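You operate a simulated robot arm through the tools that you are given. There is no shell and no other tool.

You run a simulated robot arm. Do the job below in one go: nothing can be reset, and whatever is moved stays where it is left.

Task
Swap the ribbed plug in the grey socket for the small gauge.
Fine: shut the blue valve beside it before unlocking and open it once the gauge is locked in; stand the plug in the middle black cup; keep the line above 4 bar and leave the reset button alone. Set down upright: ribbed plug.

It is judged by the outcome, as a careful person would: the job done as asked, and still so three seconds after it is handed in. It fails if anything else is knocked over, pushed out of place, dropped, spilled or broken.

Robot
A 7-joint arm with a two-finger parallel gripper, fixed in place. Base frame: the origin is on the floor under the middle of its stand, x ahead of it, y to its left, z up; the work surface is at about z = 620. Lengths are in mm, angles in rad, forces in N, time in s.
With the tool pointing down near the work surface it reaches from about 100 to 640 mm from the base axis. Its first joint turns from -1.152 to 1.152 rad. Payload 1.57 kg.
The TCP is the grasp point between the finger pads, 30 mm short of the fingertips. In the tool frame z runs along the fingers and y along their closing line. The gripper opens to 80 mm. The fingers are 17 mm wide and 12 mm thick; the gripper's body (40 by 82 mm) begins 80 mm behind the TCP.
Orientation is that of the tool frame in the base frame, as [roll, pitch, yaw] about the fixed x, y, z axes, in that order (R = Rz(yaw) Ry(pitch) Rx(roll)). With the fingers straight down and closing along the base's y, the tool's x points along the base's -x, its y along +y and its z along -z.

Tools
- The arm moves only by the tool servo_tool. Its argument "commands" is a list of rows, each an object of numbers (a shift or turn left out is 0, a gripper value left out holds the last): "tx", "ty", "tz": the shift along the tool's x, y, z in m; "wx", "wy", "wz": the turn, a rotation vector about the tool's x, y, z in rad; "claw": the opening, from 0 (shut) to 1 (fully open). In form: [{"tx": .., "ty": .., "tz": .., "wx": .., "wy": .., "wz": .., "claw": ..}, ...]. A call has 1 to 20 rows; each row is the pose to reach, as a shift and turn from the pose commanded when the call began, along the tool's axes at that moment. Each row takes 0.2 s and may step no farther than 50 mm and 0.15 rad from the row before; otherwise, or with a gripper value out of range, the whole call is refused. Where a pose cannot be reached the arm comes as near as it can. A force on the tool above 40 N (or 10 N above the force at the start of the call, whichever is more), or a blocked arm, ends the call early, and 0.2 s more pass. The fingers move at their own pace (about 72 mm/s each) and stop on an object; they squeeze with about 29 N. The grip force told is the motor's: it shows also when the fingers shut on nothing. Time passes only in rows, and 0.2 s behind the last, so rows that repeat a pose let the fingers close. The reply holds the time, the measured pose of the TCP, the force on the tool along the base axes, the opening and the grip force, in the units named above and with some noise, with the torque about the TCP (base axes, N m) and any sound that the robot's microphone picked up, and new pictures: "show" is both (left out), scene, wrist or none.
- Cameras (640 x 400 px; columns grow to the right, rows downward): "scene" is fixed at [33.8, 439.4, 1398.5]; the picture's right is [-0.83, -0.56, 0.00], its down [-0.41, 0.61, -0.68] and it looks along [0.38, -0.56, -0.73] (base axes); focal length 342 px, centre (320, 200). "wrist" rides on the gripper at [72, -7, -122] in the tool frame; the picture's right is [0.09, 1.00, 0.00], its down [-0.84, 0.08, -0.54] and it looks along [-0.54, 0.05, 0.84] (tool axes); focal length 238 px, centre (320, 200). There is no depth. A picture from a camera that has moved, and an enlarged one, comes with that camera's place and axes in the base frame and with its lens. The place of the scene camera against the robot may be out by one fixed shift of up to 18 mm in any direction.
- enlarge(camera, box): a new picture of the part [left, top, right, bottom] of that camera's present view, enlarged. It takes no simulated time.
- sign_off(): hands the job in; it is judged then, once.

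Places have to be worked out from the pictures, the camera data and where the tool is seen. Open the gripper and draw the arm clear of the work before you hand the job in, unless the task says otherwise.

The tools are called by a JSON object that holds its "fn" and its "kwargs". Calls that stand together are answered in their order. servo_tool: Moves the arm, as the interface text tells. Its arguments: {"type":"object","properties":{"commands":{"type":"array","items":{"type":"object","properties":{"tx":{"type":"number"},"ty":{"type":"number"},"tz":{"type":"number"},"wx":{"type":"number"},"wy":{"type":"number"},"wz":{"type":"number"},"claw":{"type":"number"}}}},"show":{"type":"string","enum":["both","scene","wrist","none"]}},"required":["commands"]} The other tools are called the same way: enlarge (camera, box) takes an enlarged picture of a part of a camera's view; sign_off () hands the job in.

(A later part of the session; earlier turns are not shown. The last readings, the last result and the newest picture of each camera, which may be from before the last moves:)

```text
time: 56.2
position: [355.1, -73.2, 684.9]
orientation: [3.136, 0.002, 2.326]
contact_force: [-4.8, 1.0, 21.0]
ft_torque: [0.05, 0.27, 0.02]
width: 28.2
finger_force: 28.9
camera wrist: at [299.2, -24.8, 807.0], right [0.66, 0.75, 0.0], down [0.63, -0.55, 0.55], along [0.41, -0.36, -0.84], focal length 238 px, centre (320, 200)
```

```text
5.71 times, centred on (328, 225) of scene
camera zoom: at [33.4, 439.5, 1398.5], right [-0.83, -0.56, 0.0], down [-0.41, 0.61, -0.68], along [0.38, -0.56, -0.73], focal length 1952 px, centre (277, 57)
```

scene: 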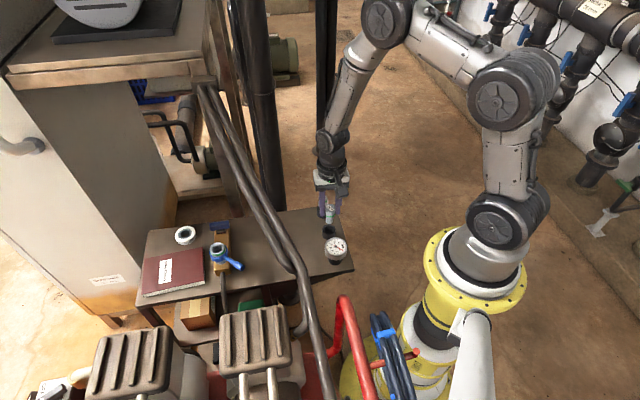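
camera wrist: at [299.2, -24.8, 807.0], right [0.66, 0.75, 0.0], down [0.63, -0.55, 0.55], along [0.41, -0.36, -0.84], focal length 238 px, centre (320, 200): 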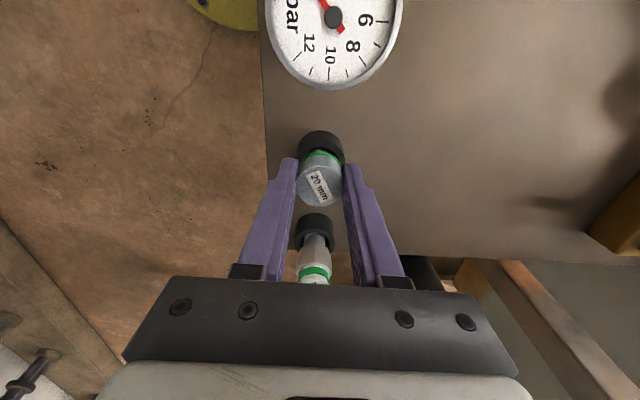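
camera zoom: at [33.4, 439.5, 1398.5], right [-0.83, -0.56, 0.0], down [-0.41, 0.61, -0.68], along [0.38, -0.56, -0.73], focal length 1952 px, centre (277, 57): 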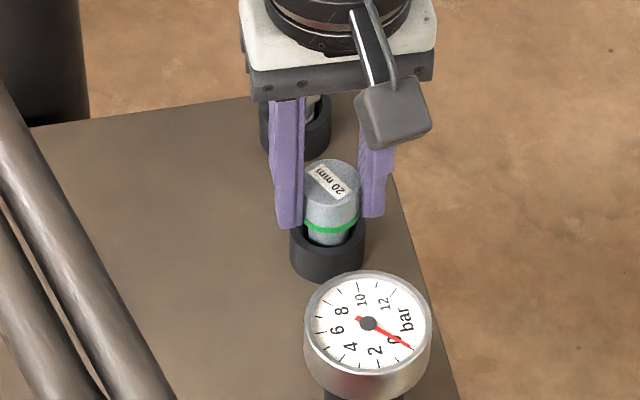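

21 N upward: the stub rests on the cup floor. I'll relieve the press by ~1 mm and open the fingers evenly.

{"fn": "servo_tool", "kwargs": {"commands": [{"tz": -0.001}, {"tz": -0.0012}, {"tz": -0.0012, "claw": 0.38}, {"tz": -0.0012, "claw": 0.45}, {"tz": -0.0012, "claw": 0.55}, {"tz": -0.0012, "claw": 0.65}], "show": "both"}}

{"fn": "enlarge", "kwargs": {"camera": "wrist", "box": [240, 60, 400, 220]}}

{"fn": "enlarge", "kwargs": {"camera": "scene", "box": [295, 190, 360, 260]}}

```text
time: 57.6
position: [354.0, -72.0, 686.2]
orientation: [3.137, 0.002, 2.329]
contact_force: [0.1, -0.6, 0.2]
ft_torque: [0.01, 0.0, 0.0]
width: 52.0
finger_force: 0.1
camera wrist: at [298.9, -24.6, 807.6], right [0.66, 0.75, 0.0], down [0.63, -0.56, 0.54], along [0.41, -0.36, -0.84], focal length 238 px, centre (320, 200)
```

scene: 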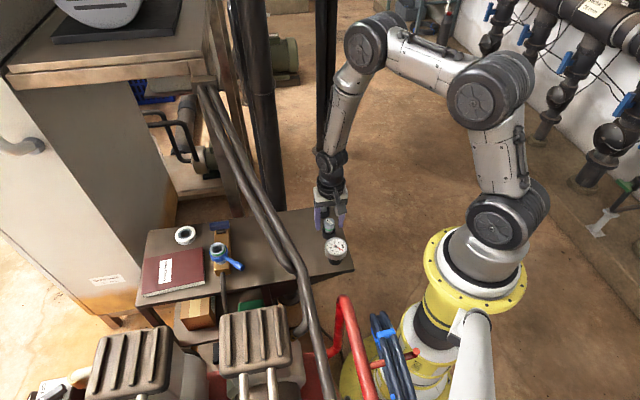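
wrist: 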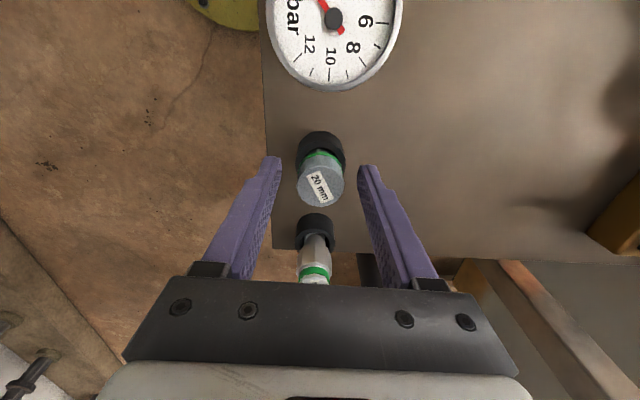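

```text
2.50 times, centred on (320, 140) of wrist
camera zoom: at [298.9, -24.6, 807.6], right [0.66, 0.75, 0.0], down [0.63, -0.56, 0.54], along [0.41, -0.36, -0.84], focal length 596 px, centre (320, 350)
```

zoom: 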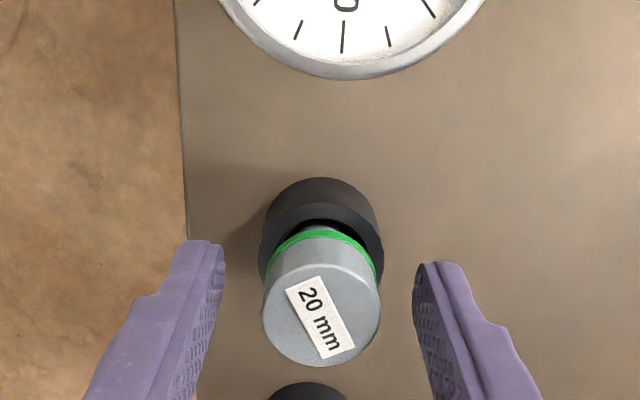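

```text
5.71 times, centred on (328, 225) of scene
camera zoom: at [33.8, 439.4, 1398.5], right [-0.83, -0.56, 0.0], down [-0.41, 0.61, -0.68], along [0.38, -0.56, -0.73], focal length 1952 px, centre (277, 57)
```

zoom: 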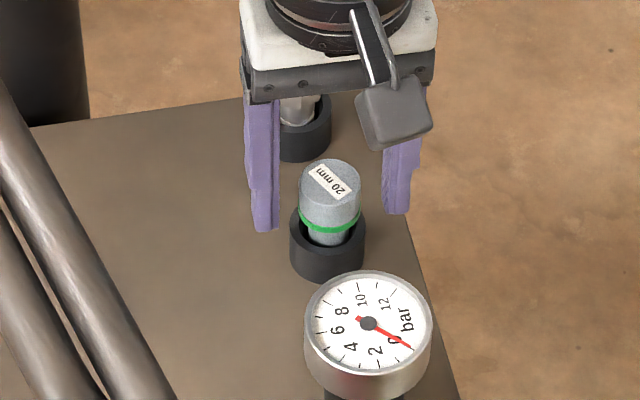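

The plug stands upright in the middle cup. I'll withdraw straight up and move over toward the gauge to measure it.

{"fn": "servo_tool", "kwargs": {"commands": [{"tz": -0.01}, {"tz": -0.03}, {"tz": -0.06}, {"tz": -0.095}, {"tz": -0.13}, {"tz": -0.165}, {"tx": 0.03, "tz": -0.18}, {"tx": 0.06, "tz": -0.19}, {"tx": 0.09, "tz": -0.19, "claw": 1.0}], "show": "both"}}

{"fn": "enlarge", "kwargs": {"camera": "wrist", "box": [220, 40, 440, 240]}}

{"fn": "enlarge", "kwargs": {"camera": "scene", "box": [290, 180, 370, 280]}}

```text
time: 59.6
position: [291.5, -6.2, 875.9]
orientation: [3.139, 0.001, 2.327]
contact_force: [-0.4, 0.6, -0.5]
ft_torque: [0.02, -0.01, 0.02]
width: 79.7
finger_force: 0.1
camera wrist: at [235.6, 41.5, 997.5], right [0.66, 0.75, 0.0], down [0.63, -0.56, 0.54], along [0.41, -0.36, -0.84], focal length 238 px, centre (320, 200)
```

scene: 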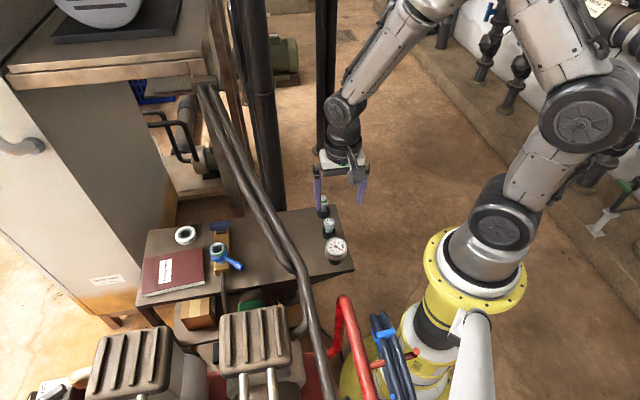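
wrist: 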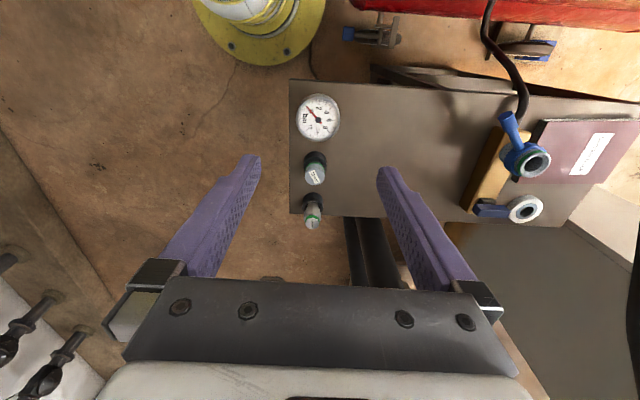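

```text
2.00 times, centred on (330, 140) of wrist
camera zoom: at [235.6, 41.5, 997.5], right [0.66, 0.75, 0.0], down [0.63, -0.56, 0.54], along [0.41, -0.36, -0.84], focal length 477 px, centre (300, 320)
```

zoom: 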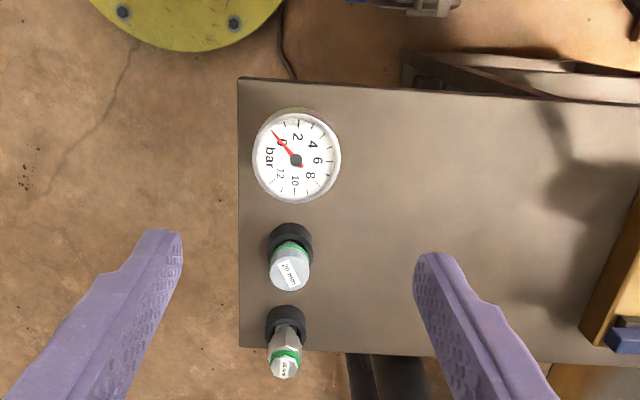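

```text
4.00 times, centred on (330, 230) of scene
camera zoom: at [33.8, 439.4, 1398.5], right [-0.83, -0.56, 0.0], down [-0.41, 0.61, -0.68], along [0.38, -0.56, -0.73], focal length 1366 px, centre (280, 80)
```

zoom: 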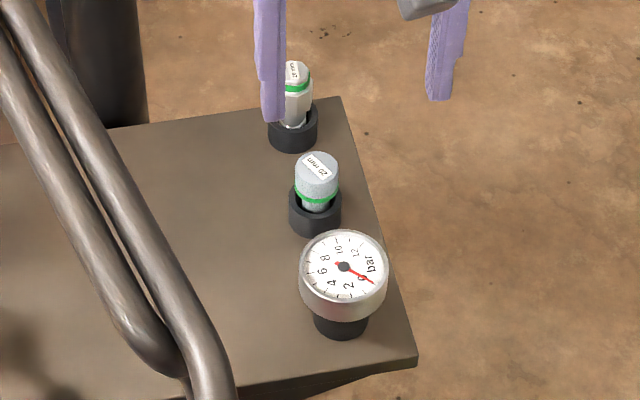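

The plug is upright and undisturbed. The gauge dial (≈55 mm across) is almost directly beneath the tool; I'll centre over it and come down to z≈780 with fingers fully open to refine.

{"fn": "servo_tool", "kwargs": {"commands": [{"tx": -0.002, "ty": -0.001, "tz": 0.025}, {"tx": -0.004, "ty": -0.0024, "tz": 0.05}, {"tx": -0.004, "ty": -0.0024, "tz": 0.075}, {"tx": -0.004, "ty": -0.0024, "tz": 0.095}], "show": "both"}}

{"fn": "enlarge", "kwargs": {"camera": "wrist", "box": [220, 60, 420, 220]}}

{"fn": "enlarge", "kwargs": {"camera": "scene", "box": [290, 190, 380, 280]}}

```text
time: 60.6
position: [292.5, -11.2, 781.1]
orientation: [3.139, 0.002, 2.328]
contact_force: [-0.4, 0.0, 0.1]
ft_torque: [0.0, -0.01, -0.01]
width: 80.1
finger_force: 0.1
camera wrist: at [237.3, 36.0, 902.4], right [0.66, 0.75, 0.0], down [0.63, -0.56, 0.54], along [0.41, -0.36, -0.84], focal length 238 px, centre (320, 200)
```

scene: 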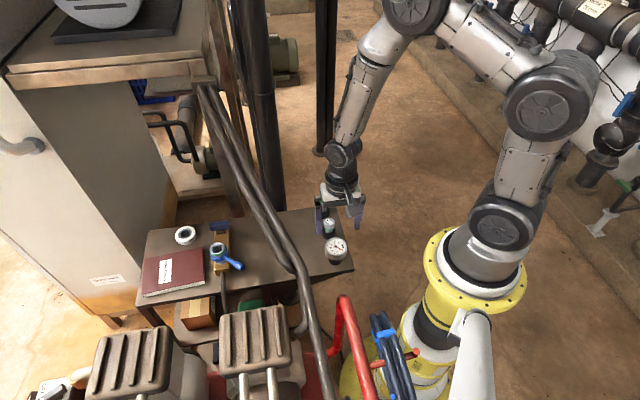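
wrist: 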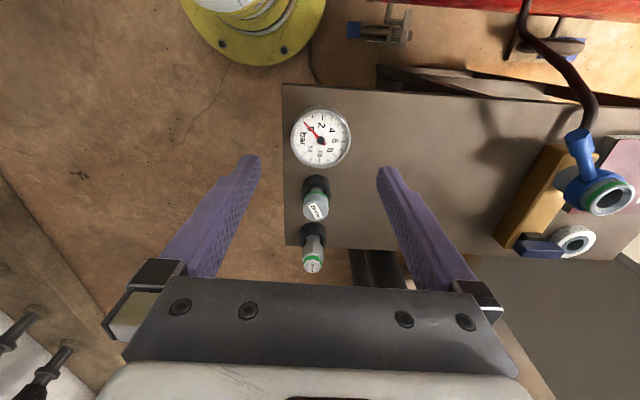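

```text
2.50 times, centred on (320, 140) of wrist
camera zoom: at [237.3, 36.0, 902.4], right [0.66, 0.75, 0.0], down [0.63, -0.56, 0.54], along [0.41, -0.36, -0.84], focal length 596 px, centre (320, 350)
```

zoom: 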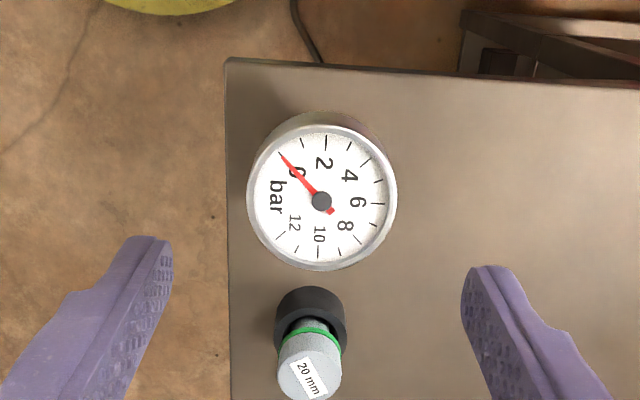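

```text
4.44 times, centred on (335, 235) of scene
camera zoom: at [33.8, 439.4, 1398.5], right [-0.83, -0.56, 0.0], down [-0.41, 0.61, -0.68], along [0.38, -0.56, -0.73], focal length 1518 px, centre (253, 44)
```

zoom: 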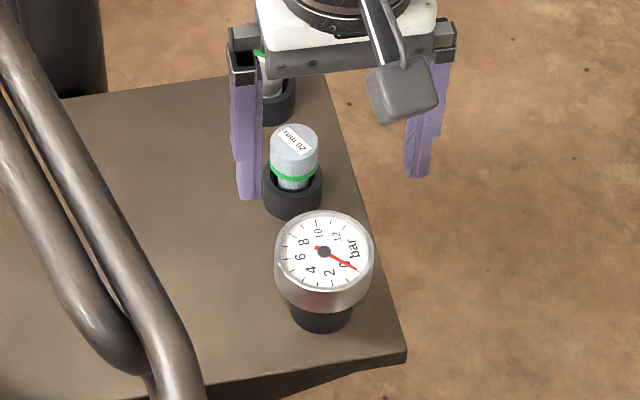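

Gauge top z≈688, centred within 1 mm; housing spans roughly z 668–688. I'll descend with fully open fingers around it.

{"fn": "servo_tool", "kwargs": {"commands": [{"tx": -0.0005, "tz": 0.025}, {"tx": -0.0005, "tz": 0.05}, {"tx": -0.0005, "tz": 0.07}, {"tx": -0.0005, "tz": 0.085}, {"tx": -0.0005, "tz": 0.094}], "show": "both"}}

{"fn": "enlarge", "kwargs": {"camera": "wrist", "box": [220, 80, 420, 260]}}

{"fn": "enlarge", "kwargs": {"camera": "scene", "box": [295, 200, 375, 280]}}

```text
time: 61.8
position: [292.8, -10.8, 686.7]
orientation: [3.138, 0.003, 2.327]
contact_force: [0.7, 0.1, -0.5]
ft_torque: [-0.01, 0.02, 0.0]
width: 80.1
finger_force: 0.1
camera wrist: at [238.0, 36.0, 807.8], right [0.66, 0.75, 0.0], down [0.63, -0.55, 0.54], along [0.41, -0.36, -0.84], focal length 238 px, centre (320, 200)
```

scene: 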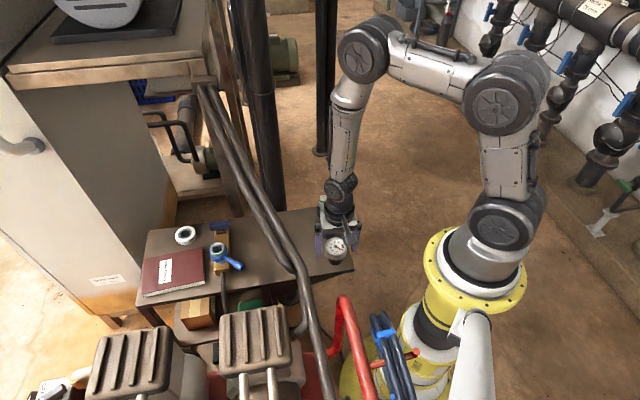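
wrist: 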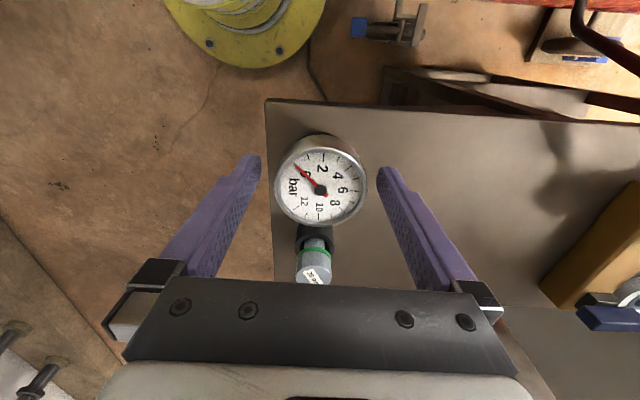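

```text
2.22 times, centred on (320, 170) of wrist
camera zoom: at [238.0, 36.0, 807.8], right [0.66, 0.75, 0.0], down [0.63, -0.55, 0.54], along [0.41, -0.36, -0.84], focal length 530 px, centre (320, 267)
```

zoom: 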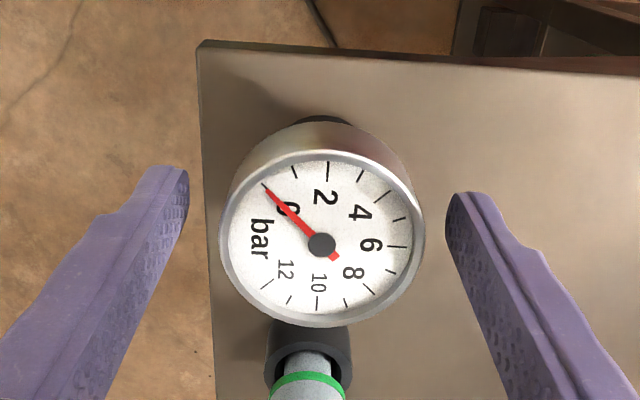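

```text
5.00 times, centred on (335, 240) of scene
camera zoom: at [33.8, 439.4, 1398.5], right [-0.83, -0.56, 0.0], down [-0.41, 0.61, -0.68], along [0.38, -0.56, -0.73], focal length 1708 px, centre (245, 0)
```

zoom: 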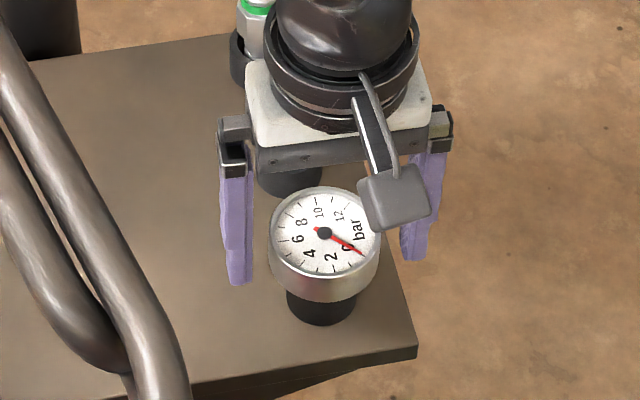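

Gauge is centred between the fingers. Closing on its housing.

{"fn": "servo_tool", "kwargs": {"commands": [{"tx": 0.001, "claw": 0.8}, {"tx": 0.001, "claw": 0.6}, {"tx": 0.001, "claw": 0.4}, {"tx": 0.001, "claw": 0.4}, {"tx": 0.001, "claw": 0.0}, {"tx": 0.001}], "show": "both"}}

{"fn": "enlarge", "kwargs": {"camera": "wrist", "box": [220, 80, 420, 260]}}

{"fn": "enlarge", "kwargs": {"camera": "scene", "box": [295, 200, 375, 280]}}

```text
time: 63.2
position: [293.3, -10.8, 685.8]
orientation: [3.138, 0.001, 2.329]
contact_force: [-0.2, 0.3, -0.1]
ft_torque: [0.01, 0.0, 0.0]
width: 57.1
finger_force: 29.4
camera wrist: at [237.4, 36.8, 808.2], right [0.66, 0.75, 0.0], down [0.63, -0.56, 0.54], along [0.41, -0.36, -0.84], focal length 238 px, centre (320, 200)
```

scene: 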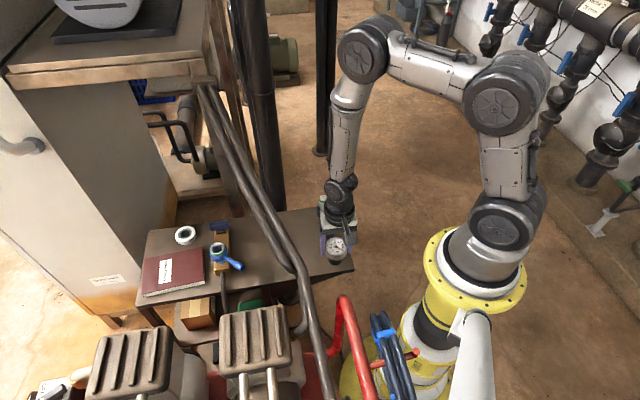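
wrist: 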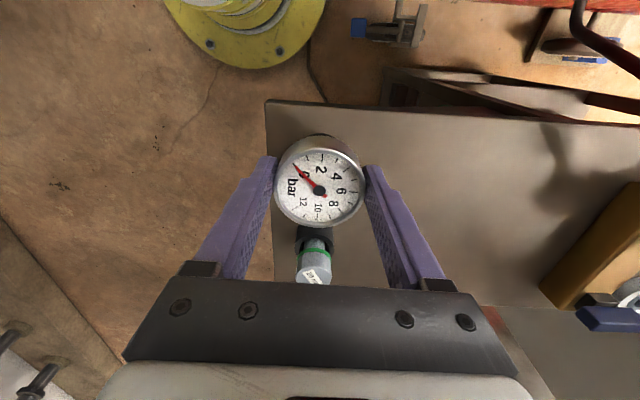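

```text
2.22 times, centred on (320, 170) of wrist
camera zoom: at [237.4, 36.8, 808.2], right [0.66, 0.75, 0.0], down [0.63, -0.56, 0.54], along [0.41, -0.36, -0.84], focal length 530 px, centre (320, 267)
```

zoom: 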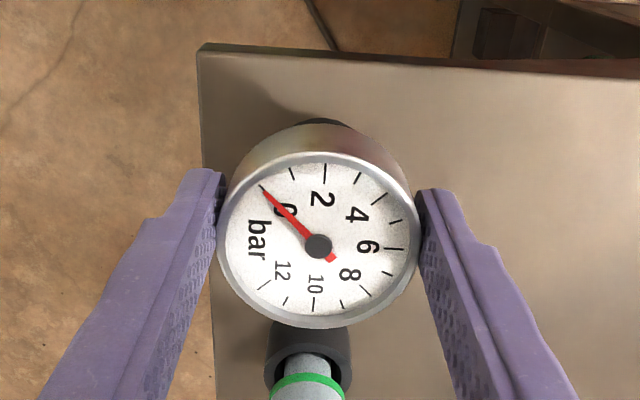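

```text
5.00 times, centred on (335, 240) of scene
camera zoom: at [33.8, 439.4, 1398.5], right [-0.83, -0.56, 0.0], down [-0.41, 0.61, -0.68], along [0.38, -0.56, -0.73], focal length 1708 px, centre (245, 0)
```

zoom: 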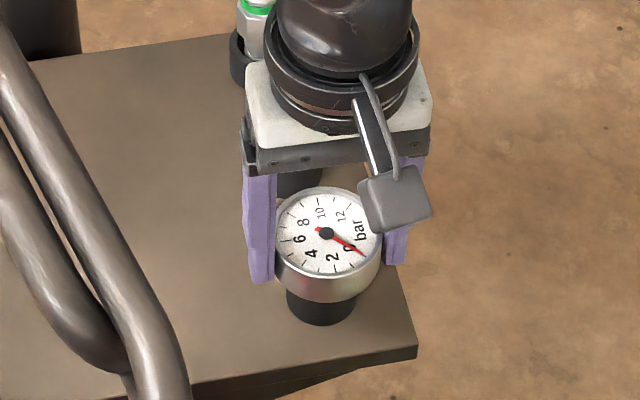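

Gripped at 57 mm with full force. Lifting slowly at first.

{"fn": "servo_tool", "kwargs": {"commands": [{"tz": -0.001}, {"tz": -0.002}, {"tz": -0.0035}, {"tz": -0.005}, {"tz": -0.007}, {"tz": -0.009}, {"tz": -0.012}, {"tz": -0.015}], "show": "wrist"}}

{"fn": "enlarge", "kwargs": {"camera": "scene", "box": [295, 200, 375, 280]}}

```text
time: 65.0
position: [293.1, -9.7, 701.3]
orientation: [3.138, 0.002, 2.329]
contact_force: [0.1, -0.2, -1.8]
ft_torque: [0.03, 0.0, -0.02]
width: 57.2
finger_force: 28.6
camera wrist: at [237.5, 36.8, 823.5], right [0.66, 0.75, 0.0], down [0.63, -0.56, 0.54], along [0.41, -0.36, -0.84], focal length 238 px, centre (320, 200)
```

wrist: 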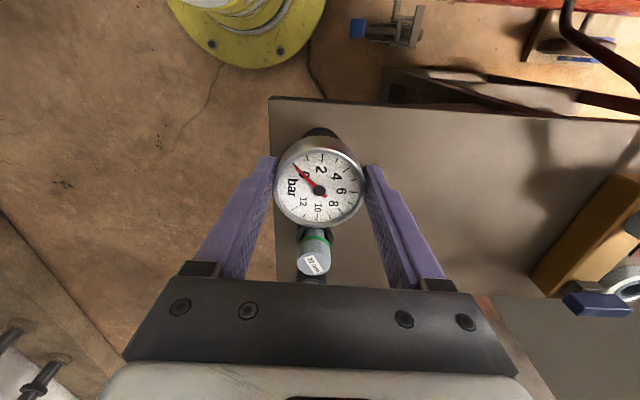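

```text
5.00 times, centred on (335, 240) of scene
camera zoom: at [33.8, 439.4, 1398.5], right [-0.83, -0.56, 0.0], down [-0.41, 0.61, -0.68], along [0.38, -0.56, -0.73], focal length 1708 px, centre (245, 0)
```

zoom: 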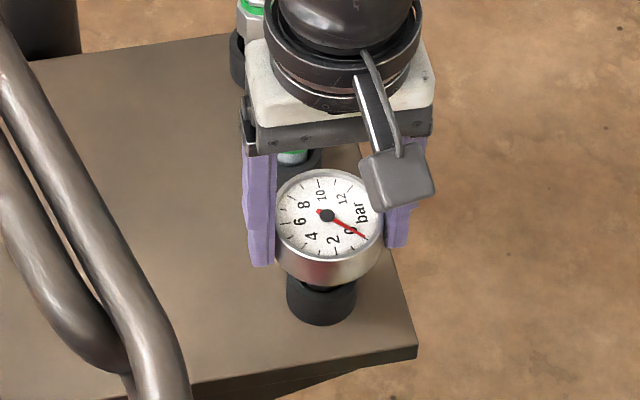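

The gauge is coming up with the gripper, leaving its cup. Continuing up to crossing height.

{"fn": "servo_tool", "kwargs": {"commands": [{"tz": -0.006}, {"tz": -0.012}, {"tz": -0.018}, {"tz": -0.026}, {"tz": -0.036}, {"tz": -0.05}, {"tz": -0.07}, {"tz": -0.095}, {"tz": -0.125}, {"tz": -0.155}, {"tz": -0.185}, {"tz": -0.215}, {"tz": -0.245}, {"tz": -0.275}, {"tz": -0.305}, {"tz": -0.335}, {"tz": -0.36}, {"tz": -0.38}], "show": "both"}}

{"fn": "enlarge", "kwargs": {"camera": "wrist", "box": [220, 80, 420, 260]}}

```text
time: 68.8
position: [291.0, -11.6, 1081.3]
orientation: [3.141, 0.002, 2.328]
contact_force: [0.1, 0.2, -0.8]
ft_torque: [0.01, 0.02, -0.02]
width: 57.4
finger_force: 28.5
camera wrist: at [236.1, 36.1, 1203.6], right [0.66, 0.75, 0.0], down [0.63, -0.56, 0.54], along [0.41, -0.36, -0.84], focal length 238 px, centre (320, 200)
```

scene: 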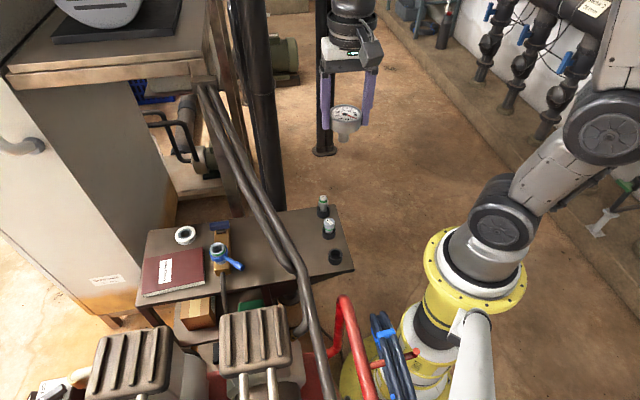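
wrist: 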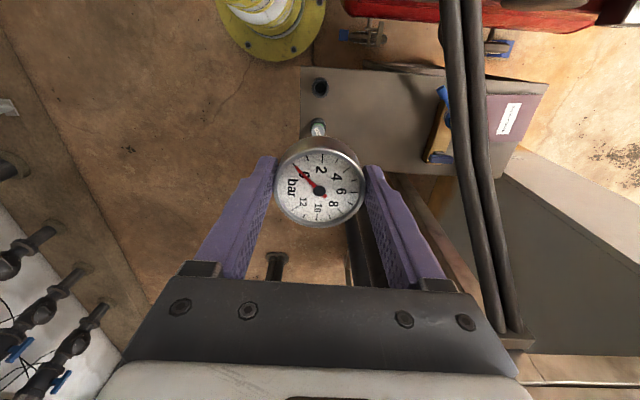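

```text
2.22 times, centred on (320, 170) of wrist
camera zoom: at [236.1, 36.1, 1203.6], right [0.66, 0.75, 0.0], down [0.63, -0.56, 0.54], along [0.41, -0.36, -0.84], focal length 530 px, centre (320, 267)
```

zoom: 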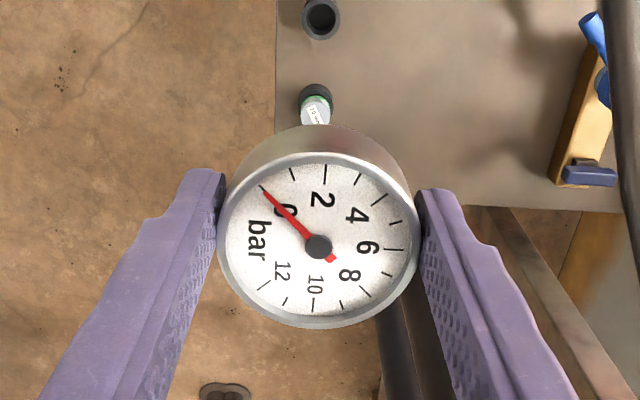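

Cup emptied, gauge held level. The route back to the socket at z≈1081 clears the pipes by >50 mm; moving over the socket (axis ≈ [530,171], from the TCP readings while the plug was gripped there).

{"fn": "servo_tool", "kwargs": {"commands": [{"tx": -0.003, "ty": 0.03}, {"tx": -0.006, "ty": 0.06}, {"tx": -0.009, "ty": 0.09}, {"tx": -0.012, "ty": 0.12}, {"tx": -0.015, "ty": 0.15}, {"tx": -0.018, "ty": 0.18}, {"tx": -0.021, "ty": 0.21}, {"tx": -0.024, "ty": 0.24}, {"tx": -0.027, "ty": 0.27}, {"tx": -0.0293, "ty": 0.2993}], "show": "both"}}

```text
time: 71.0
position: [529.5, 173.8, 1083.3]
orientation: [3.139, 0.003, 2.327]
contact_force: [-0.3, -0.8, -0.7]
ft_torque: [-0.02, 0.03, 0.0]
width: 57.3
finger_force: 28.6
camera wrist: at [473.4, 220.6, 1204.1], right [0.66, 0.75, 0.0], down [0.63, -0.56, 0.54], along [0.41, -0.36, -0.84], focal length 238 px, centre (320, 200)
```

scene: 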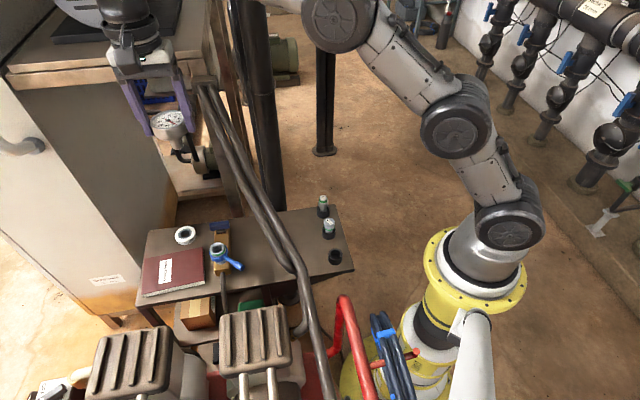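
wrist: 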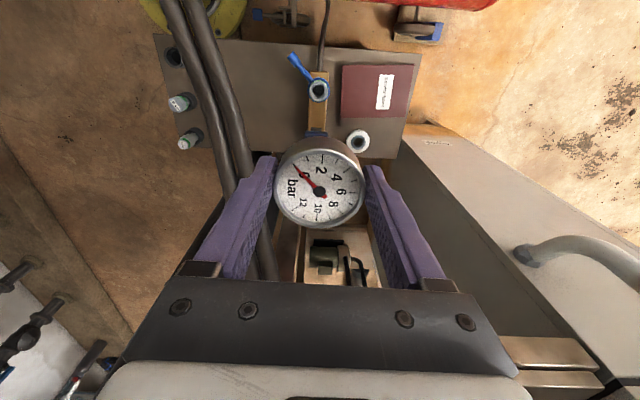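

Socket mouth is visible ahead of the gauge. Lowering to z≈900 to align precisely.

{"fn": "servo_tool", "kwargs": {"commands": [{"tz": 0.03}, {"tz": 0.06}, {"tz": 0.09}, {"tz": 0.12}, {"tz": 0.15}, {"tz": 0.18}], "show": "both"}}

{"fn": "enlarge", "kwargs": {"camera": "wrist", "box": [250, 50, 390, 190]}}

{"fn": "enlarge", "kwargs": {"camera": "scene", "box": [150, 150, 270, 280]}}

```text
time: 72.4
position: [529.7, 175.0, 901.5]
orientation: [3.138, 0.0, 2.33]
contact_force: [0.0, -0.4, -1.5]
ft_torque: [0.02, 0.0, -0.01]
width: 57.6
finger_force: 29.4
camera wrist: at [474.9, 221.8, 1023.9], right [0.66, 0.75, 0.0], down [0.63, -0.56, 0.54], along [0.41, -0.36, -0.84], focal length 238 px, centre (320, 200)
```

scene: 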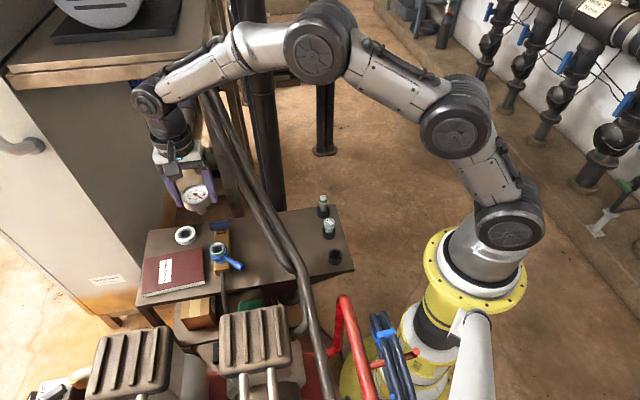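
wrist: 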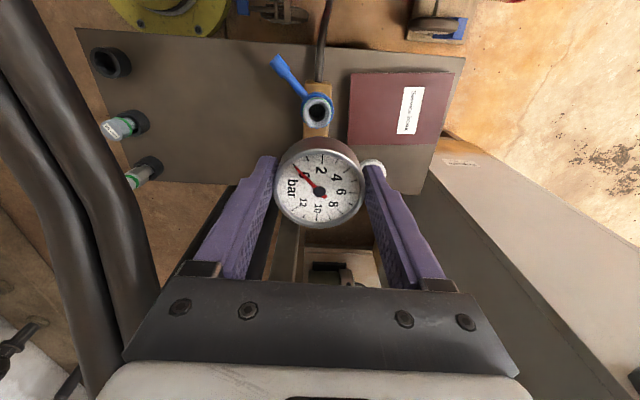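

```text
2.86 times, centred on (320, 120) of wrist
camera zoom: at [474.9, 221.8, 1023.9], right [0.66, 0.75, 0.0], down [0.63, -0.56, 0.54], along [0.41, -0.36, -0.84], focal length 681 px, centre (320, 429)
```

zoom: 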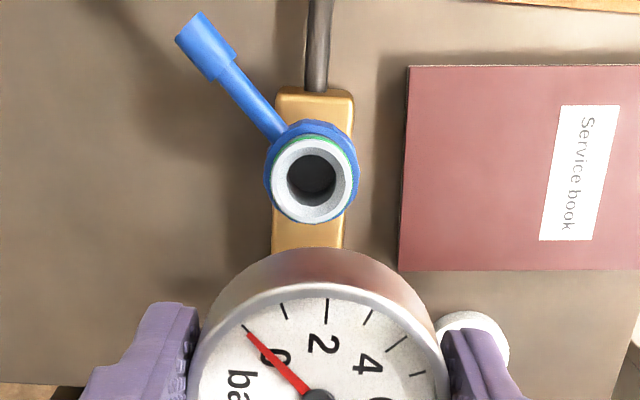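

```text
3.08 times, centred on (210, 215) of scene
camera zoom: at [33.8, 439.4, 1398.5], right [-0.83, -0.56, 0.0], down [-0.41, 0.61, -0.68], along [0.38, -0.56, -0.73], focal length 1051 px, centre (658, 154)
```

zoom: 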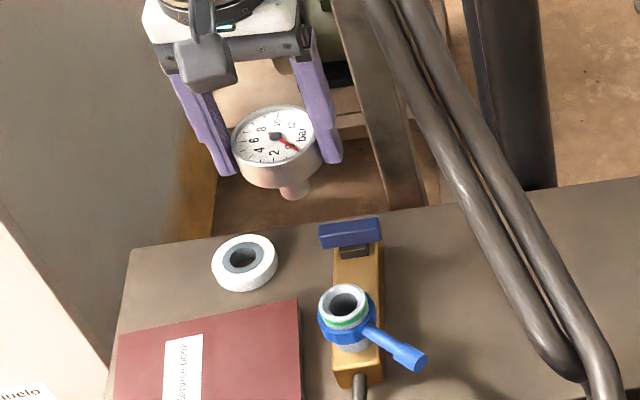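

The open socket mouth is clear (bore ≈ 23 mm with chamfer). Combining dead-reckoned commands since the plug was seated and the camera, the gauge needs about +1.3 mm x and −1.9 mm y. I'll apply that and lower to just above the mouth.

{"fn": "servo_tool", "kwargs": {"commands": [{"tx": 0.0013, "ty": -0.0019, "tz": 0.025}, {"tx": 0.0013, "ty": -0.0019, "tz": 0.05}, {"tx": 0.0013, "ty": -0.0019, "tz": 0.075}, {"tx": 0.0013, "ty": -0.0019, "tz": 0.095}, {"tx": 0.0013, "ty": -0.0019, "tz": 0.11}], "show": "both"}}

{"fn": "enlarge", "kwargs": {"camera": "wrist", "box": [260, 90, 380, 210]}}

{"fn": "enlarge", "kwargs": {"camera": "scene", "box": [190, 200, 250, 270]}}

```text
time: 73.6
position: [528.8, 172.5, 792.9]
orientation: [3.139, 0.002, 2.329]
contact_force: [-0.1, -0.6, -1.4]
ft_torque: [0.02, 0.03, 0.01]
width: 57.3
finger_force: 29.3
camera wrist: at [472.6, 220.6, 914.4], right [0.66, 0.75, 0.0], down [0.63, -0.56, 0.54], along [0.41, -0.36, -0.84], focal length 238 px, centre (320, 200)
```

scene: 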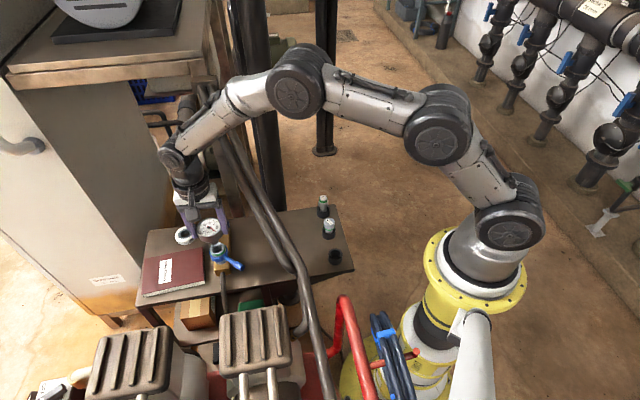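
wrist: 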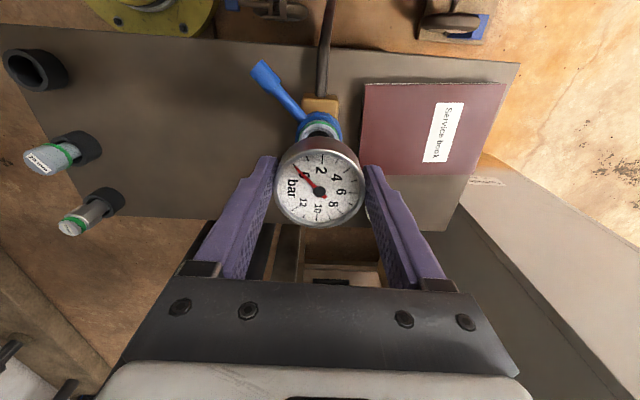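

```text
3.33 times, centred on (320, 150) of wrist
camera zoom: at [472.6, 220.6, 914.4], right [0.66, 0.75, 0.0], down [0.63, -0.56, 0.54], along [0.41, -0.36, -0.84], focal length 794 px, centre (320, 367)
```

zoom: 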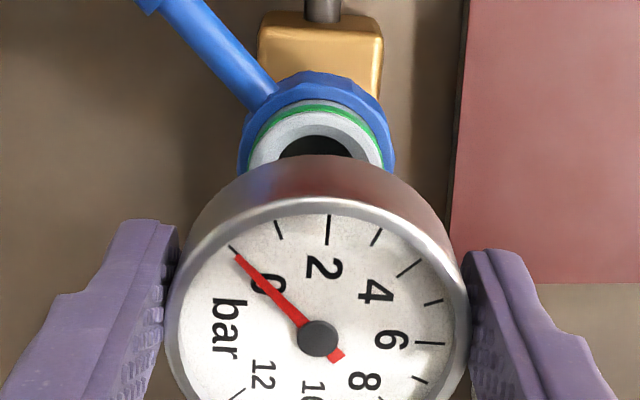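

```text
5.71 times, centred on (220, 235) of scene
camera zoom: at [33.8, 439.4, 1398.5], right [-0.83, -0.56, 0.0], down [-0.41, 0.61, -0.68], along [0.38, -0.56, -0.73], focal length 1952 px, centre (891, 0)
```

zoom: 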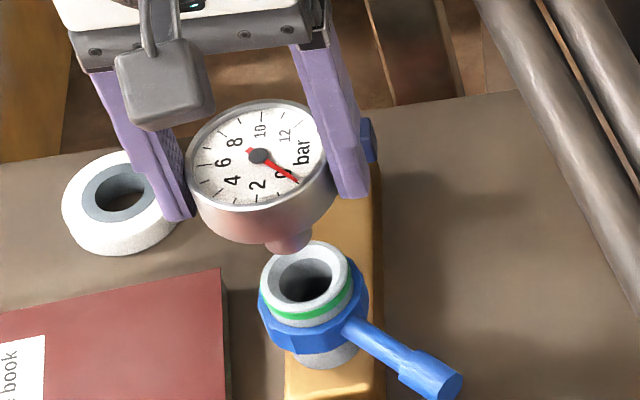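

The scene view shows the stub end close to the mouth. Both cameras agree on about −1.3 mm in tool y; x is within ~±1.5 mm. I'll shift (+1.0, −1.3) and descend 20 mm so the height ambiguity shrinks.

{"fn": "servo_tool", "kwargs": {"commands": [{"tx": 0.001, "ty": -0.0013, "tz": 0.006}, {"tx": 0.001, "ty": -0.0013, "tz": 0.012}, {"tx": 0.001, "ty": -0.0013, "tz": 0.017}, {"tx": 0.001, "ty": -0.0013, "tz": 0.02}], "show": "wrist"}}

{"fn": "enlarge", "kwargs": {"camera": "wrist", "box": [260, 90, 380, 210]}}

{"fn": "enlarge", "kwargs": {"camera": "scene", "box": [200, 215, 245, 270]}}

```text
time: 74.6
position: [526.7, 173.2, 773.0]
orientation: [3.139, 0.002, 2.329]
contact_force: [0.3, -0.1, -0.9]
ft_torque: [0.02, 0.01, 0.0]
width: 57.4
finger_force: 29.4
camera wrist: at [471.0, 220.4, 894.4], right [0.66, 0.75, 0.0], down [0.63, -0.56, 0.54], along [0.41, -0.36, -0.84], focal length 238 px, centre (320, 200)
```

wrist: 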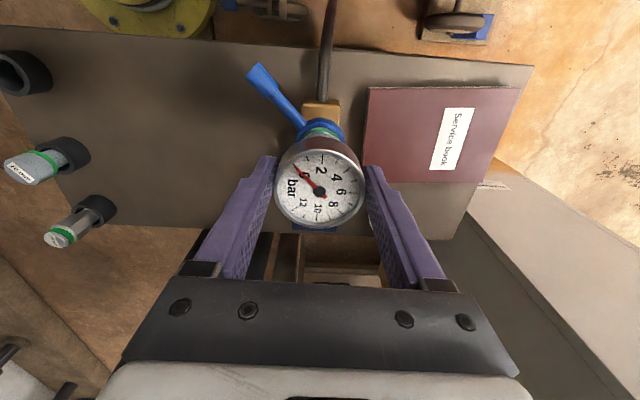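

```text
3.33 times, centred on (320, 150) of wrist
camera zoom: at [471.0, 220.4, 894.4], right [0.66, 0.75, 0.0], down [0.63, -0.56, 0.54], along [0.41, -0.36, -0.84], focal length 794 px, centre (320, 367)
```

zoom: 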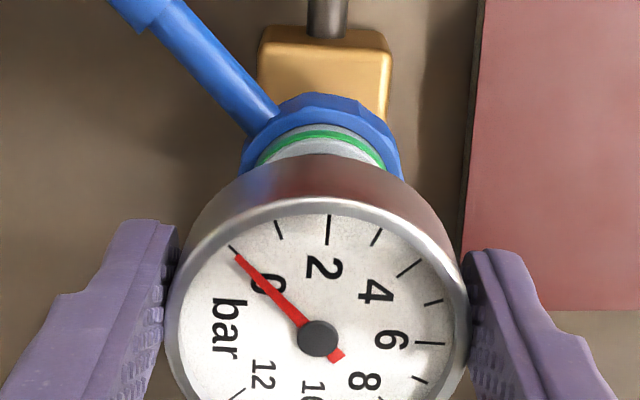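

```text
7.27 times, centred on (222, 242) of scene
camera zoom: at [33.8, 439.4, 1398.5], right [-0.83, -0.56, 0.0], down [-0.41, 0.61, -0.68], along [0.38, -0.56, -0.73], focal length 2484 px, centre (1029, -109)
```

zoom: 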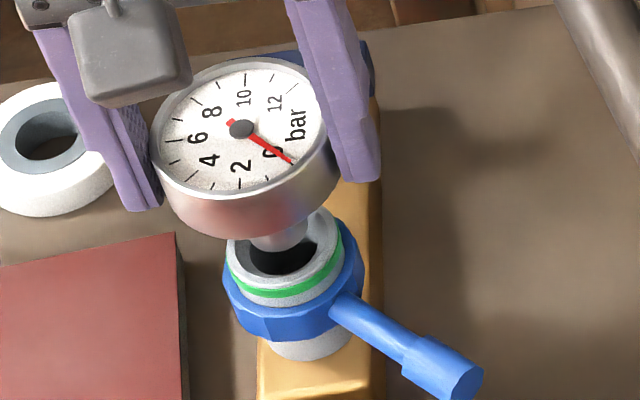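

Tool-y now looks aligned in both views. I'll zoom further on the rim area to resolve the x offset before inserting.

{"fn": "enlarge", "kwargs": {"camera": "wrist", "box": [290, 110, 350, 160]}}

{"fn": "enlarge", "kwargs": {"camera": "scene", "box": [212, 232, 240, 262]}}

```text
8.00 times, centred on (320, 135) of wrist
camera zoom: at [471.0, 220.4, 894.4], right [0.66, 0.75, 0.0], down [0.63, -0.56, 0.54], along [0.41, -0.36, -0.84], focal length 1907 px, centre (320, 720)
```

zoom: 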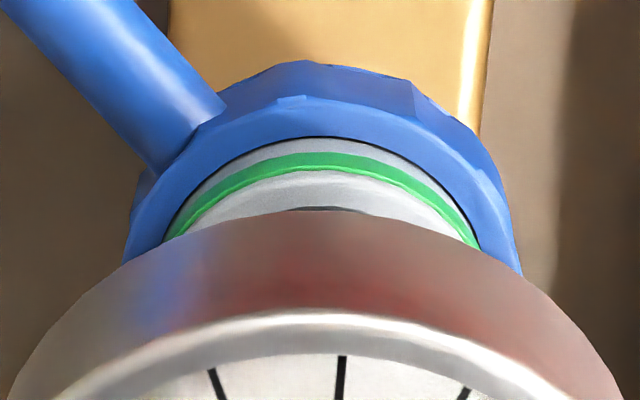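

```text
13.33 times, centred on (226, 247) of scene
camera zoom: at [33.8, 439.4, 1398.5], right [-0.83, -0.56, 0.0], down [-0.41, 0.61, -0.68], along [0.38, -0.56, -0.73], focal length 4554 px, centre (1573, -427)
```

zoom: 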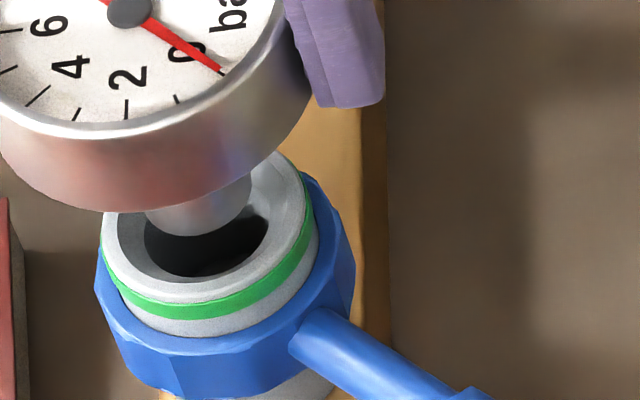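

The mouth has a conical lead-in (bore ≈ 23 mm, stub ≈ 20 mm), and I'm within about 1 mm. I'll make a −0.5 mm correction in each axis and lower gently, watching for side forces.

{"fn": "servo_tool", "kwargs": {"commands": [{"tx": -0.0005, "ty": -0.0005, "tz": 0.0015}, {"tx": -0.0005, "ty": -0.0005, "tz": 0.003}, {"tx": -0.0005, "ty": -0.0005, "tz": 0.0045}, {"tx": -0.0005, "ty": -0.0005, "tz": 0.006}, {"tx": -0.0005, "ty": -0.0005, "tz": 0.0075}, {"tx": -0.0005, "ty": -0.0005, "tz": 0.009}], "show": "none"}}

{"fn": "enlarge", "kwargs": {"camera": "scene", "box": [212, 232, 240, 262]}}

{"fn": "enlarge", "kwargs": {"camera": "wrist", "box": [290, 110, 350, 160]}}

```text
time: 76.0
position: [526.2, 172.3, 762.7]
orientation: [3.14, 0.002, 2.328]
contact_force: [0.6, -0.1, -1.5]
ft_torque: [-0.01, 0.03, -0.03]
width: 57.3
finger_force: 28.3
```

```text
13.33 times, centred on (226, 247) of scene
camera zoom: at [33.8, 439.4, 1398.5], right [-0.83, -0.56, 0.0], down [-0.41, 0.61, -0.68], along [0.38, -0.56, -0.73], focal length 4554 px, centre (1573, -427)
```

zoom: 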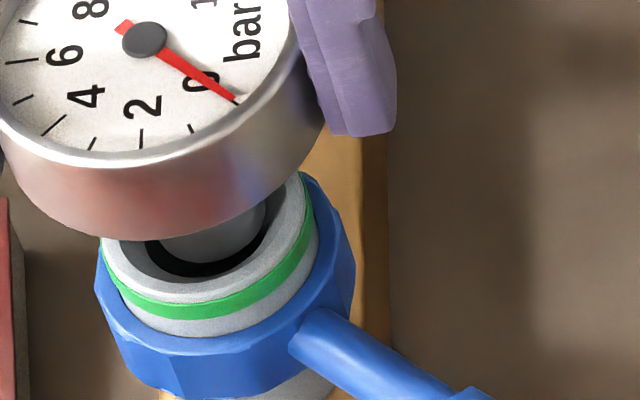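

```text
8.00 times, centred on (320, 135) of wrist
camera zoom: at [471.2, 219.8, 885.1], right [0.66, 0.75, 0.0], down [0.63, -0.55, 0.54], along [0.41, -0.36, -0.84], focal length 1907 px, centre (320, 720)
```

zoom: 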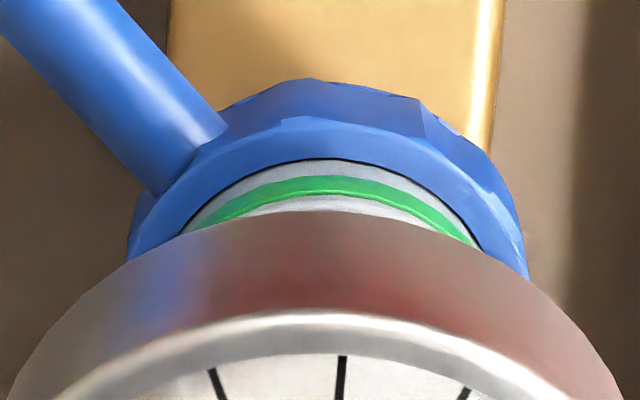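

Stub end is now at the mouth with no contact force. Continuing in 1 mm steps.

{"fn": "servo_tool", "kwargs": {"commands": [{"tz": 0.001}, {"tz": 0.002}, {"tz": 0.003}, {"tz": 0.004}], "show": "none"}}

{"fn": "enlarge", "kwargs": {"camera": "scene", "box": [212, 232, 240, 262]}}

```text
time: 77.0
position: [525.6, 172.0, 760.1]
orientation: [3.139, 0.001, 2.328]
contact_force: [-0.7, 1.4, -0.9]
ft_torque: [0.05, 0.0, -0.03]
width: 57.4
finger_force: 29.1
```

```text
13.33 times, centred on (226, 247) of scene
camera zoom: at [33.8, 439.4, 1398.5], right [-0.83, -0.56, 0.0], down [-0.41, 0.61, -0.68], along [0.38, -0.56, -0.73], focal length 4554 px, centre (1573, -427)
```

zoom: 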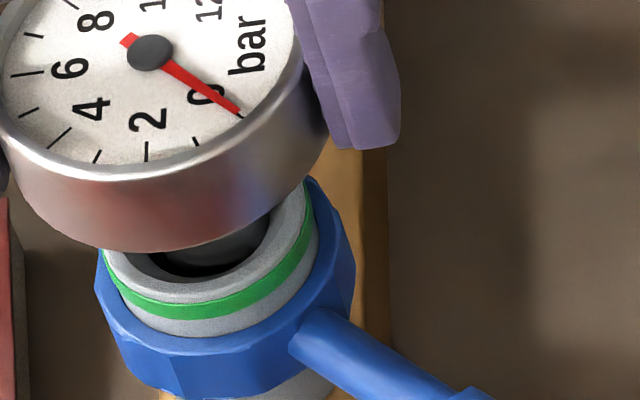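

Light contact only (~1.5 N). Continuing slowly; the lead-in should guide it.

{"fn": "servo_tool", "kwargs": {"commands": [{"ty": 0.0003, "tz": 0.001}, {"ty": 0.0003, "tz": 0.002}, {"ty": 0.0003, "tz": 0.003}, {"ty": 0.0003, "tz": 0.004}], "show": "none"}}

{"fn": "enlarge", "kwargs": {"camera": "scene", "box": [212, 232, 240, 262]}}

```text
time: 78.0
position: [526.5, 173.1, 755.5]
orientation: [3.139, 0.001, 2.327]
contact_force: [0.6, 0.6, -1.0]
ft_torque: [0.01, 0.0, 0.01]
width: 57.4
finger_force: 29.0
```

```text
13.33 times, centred on (226, 247) of scene
camera zoom: at [33.8, 439.4, 1398.5], right [-0.83, -0.56, 0.0], down [-0.41, 0.61, -0.68], along [0.38, -0.56, -0.73], focal length 4554 px, centre (1573, -427)
```

zoom: 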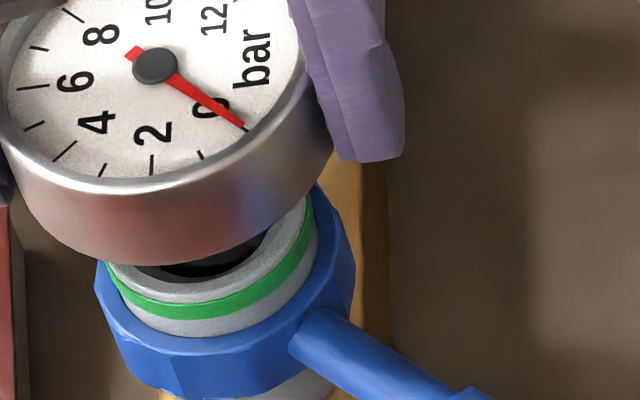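

Still force-free and the stub is inside the bore. Continuing down slowly (5 mm/s).

{"fn": "servo_tool", "kwargs": {"commands": [{"tz": 0.001}, {"tz": 0.002}, {"tz": 0.003}, {"tz": 0.004}, {"tz": 0.005}, {"tz": 0.006}, {"tz": 0.007}, {"tz": 0.008}], "show": "none"}}

{"fn": "enlarge", "kwargs": {"camera": "scene", "box": [207, 227, 245, 267]}}

```text
time: 79.8
position: [527.1, 173.1, 747.2]
orientation: [3.139, 0.001, 2.329]
contact_force: [-0.1, 0.0, -0.5]
ft_torque: [0.0, 0.0, 0.0]
width: 57.3
finger_force: 28.8
```

```text
10.00 times, centred on (226, 247) of scene
camera zoom: at [33.8, 439.4, 1398.5], right [-0.83, -0.56, 0.0], down [-0.41, 0.61, -0.68], along [0.38, -0.56, -0.73], focal length 3415 px, centre (1260, -270)
```

zoom: 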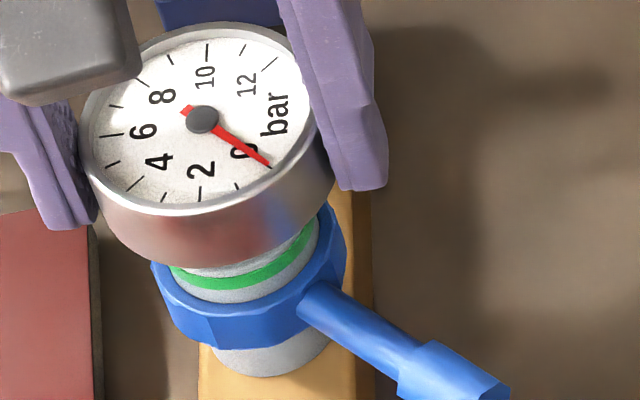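

Going in freely. Continue down until the seat is felt.

{"fn": "servo_tool", "kwargs": {"commands": [{"tz": 0.001}, {"tz": 0.002}, {"tz": 0.003}, {"tz": 0.004}, {"tz": 0.005}, {"tz": 0.006}], "show": "none"}}

{"fn": "enlarge", "kwargs": {"camera": "scene", "box": [207, 227, 245, 267]}}

```text
time: 81.2
position: [526.6, 171.6, 740.8]
orientation: [3.139, 0.001, 2.328]
contact_force: [-0.5, 0.8, -1.1]
ft_torque: [0.01, -0.02, 0.04]
width: 57.3
finger_force: 28.8
```

```text
10.00 times, centred on (226, 247) of scene
camera zoom: at [33.8, 439.4, 1398.5], right [-0.83, -0.56, 0.0], down [-0.41, 0.61, -0.68], along [0.38, -0.56, -0.73], focal length 3415 px, centre (1260, -270)
```

zoom: 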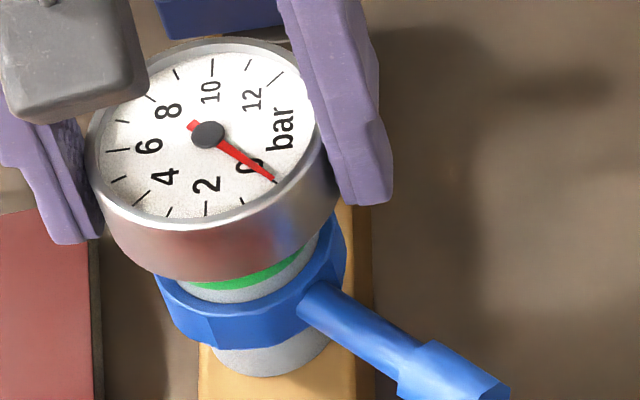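

{"fn": "servo_tool", "kwargs": {"commands": [{"tz": 0.001}, {"tz": 0.002}, {"tz": 0.003}, {"tz": 0.004}], "show": "none"}}

{"fn": "enlarge", "kwargs": {"camera": "scene", "box": [207, 227, 245, 267]}}

```text
time: 82.2
position: [526.1, 171.5, 737.2]
orientation: [3.139, 0.002, 2.329]
contact_force: [-1.2, 0.1, 0.3]
ft_torque: [-0.04, 0.08, -0.06]
width: 57.1
finger_force: 29.1
```

```text
10.00 times, centred on (226, 247) of scene
camera zoom: at [33.7, 439.4, 1398.5], right [-0.83, -0.56, 0.0], down [-0.41, 0.61, -0.68], along [0.38, -0.56, -0.73], focal length 3415 px, centre (1260, -270)
```

zoom: 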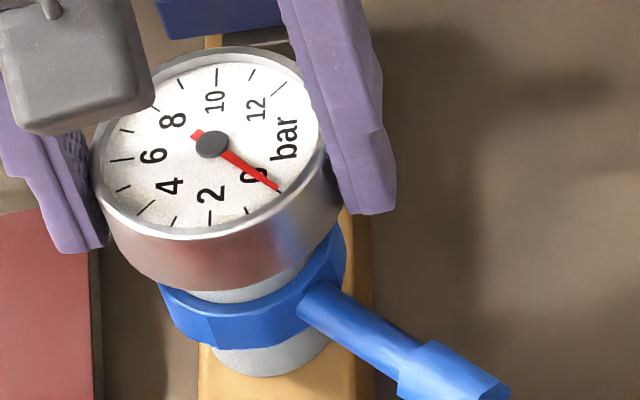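

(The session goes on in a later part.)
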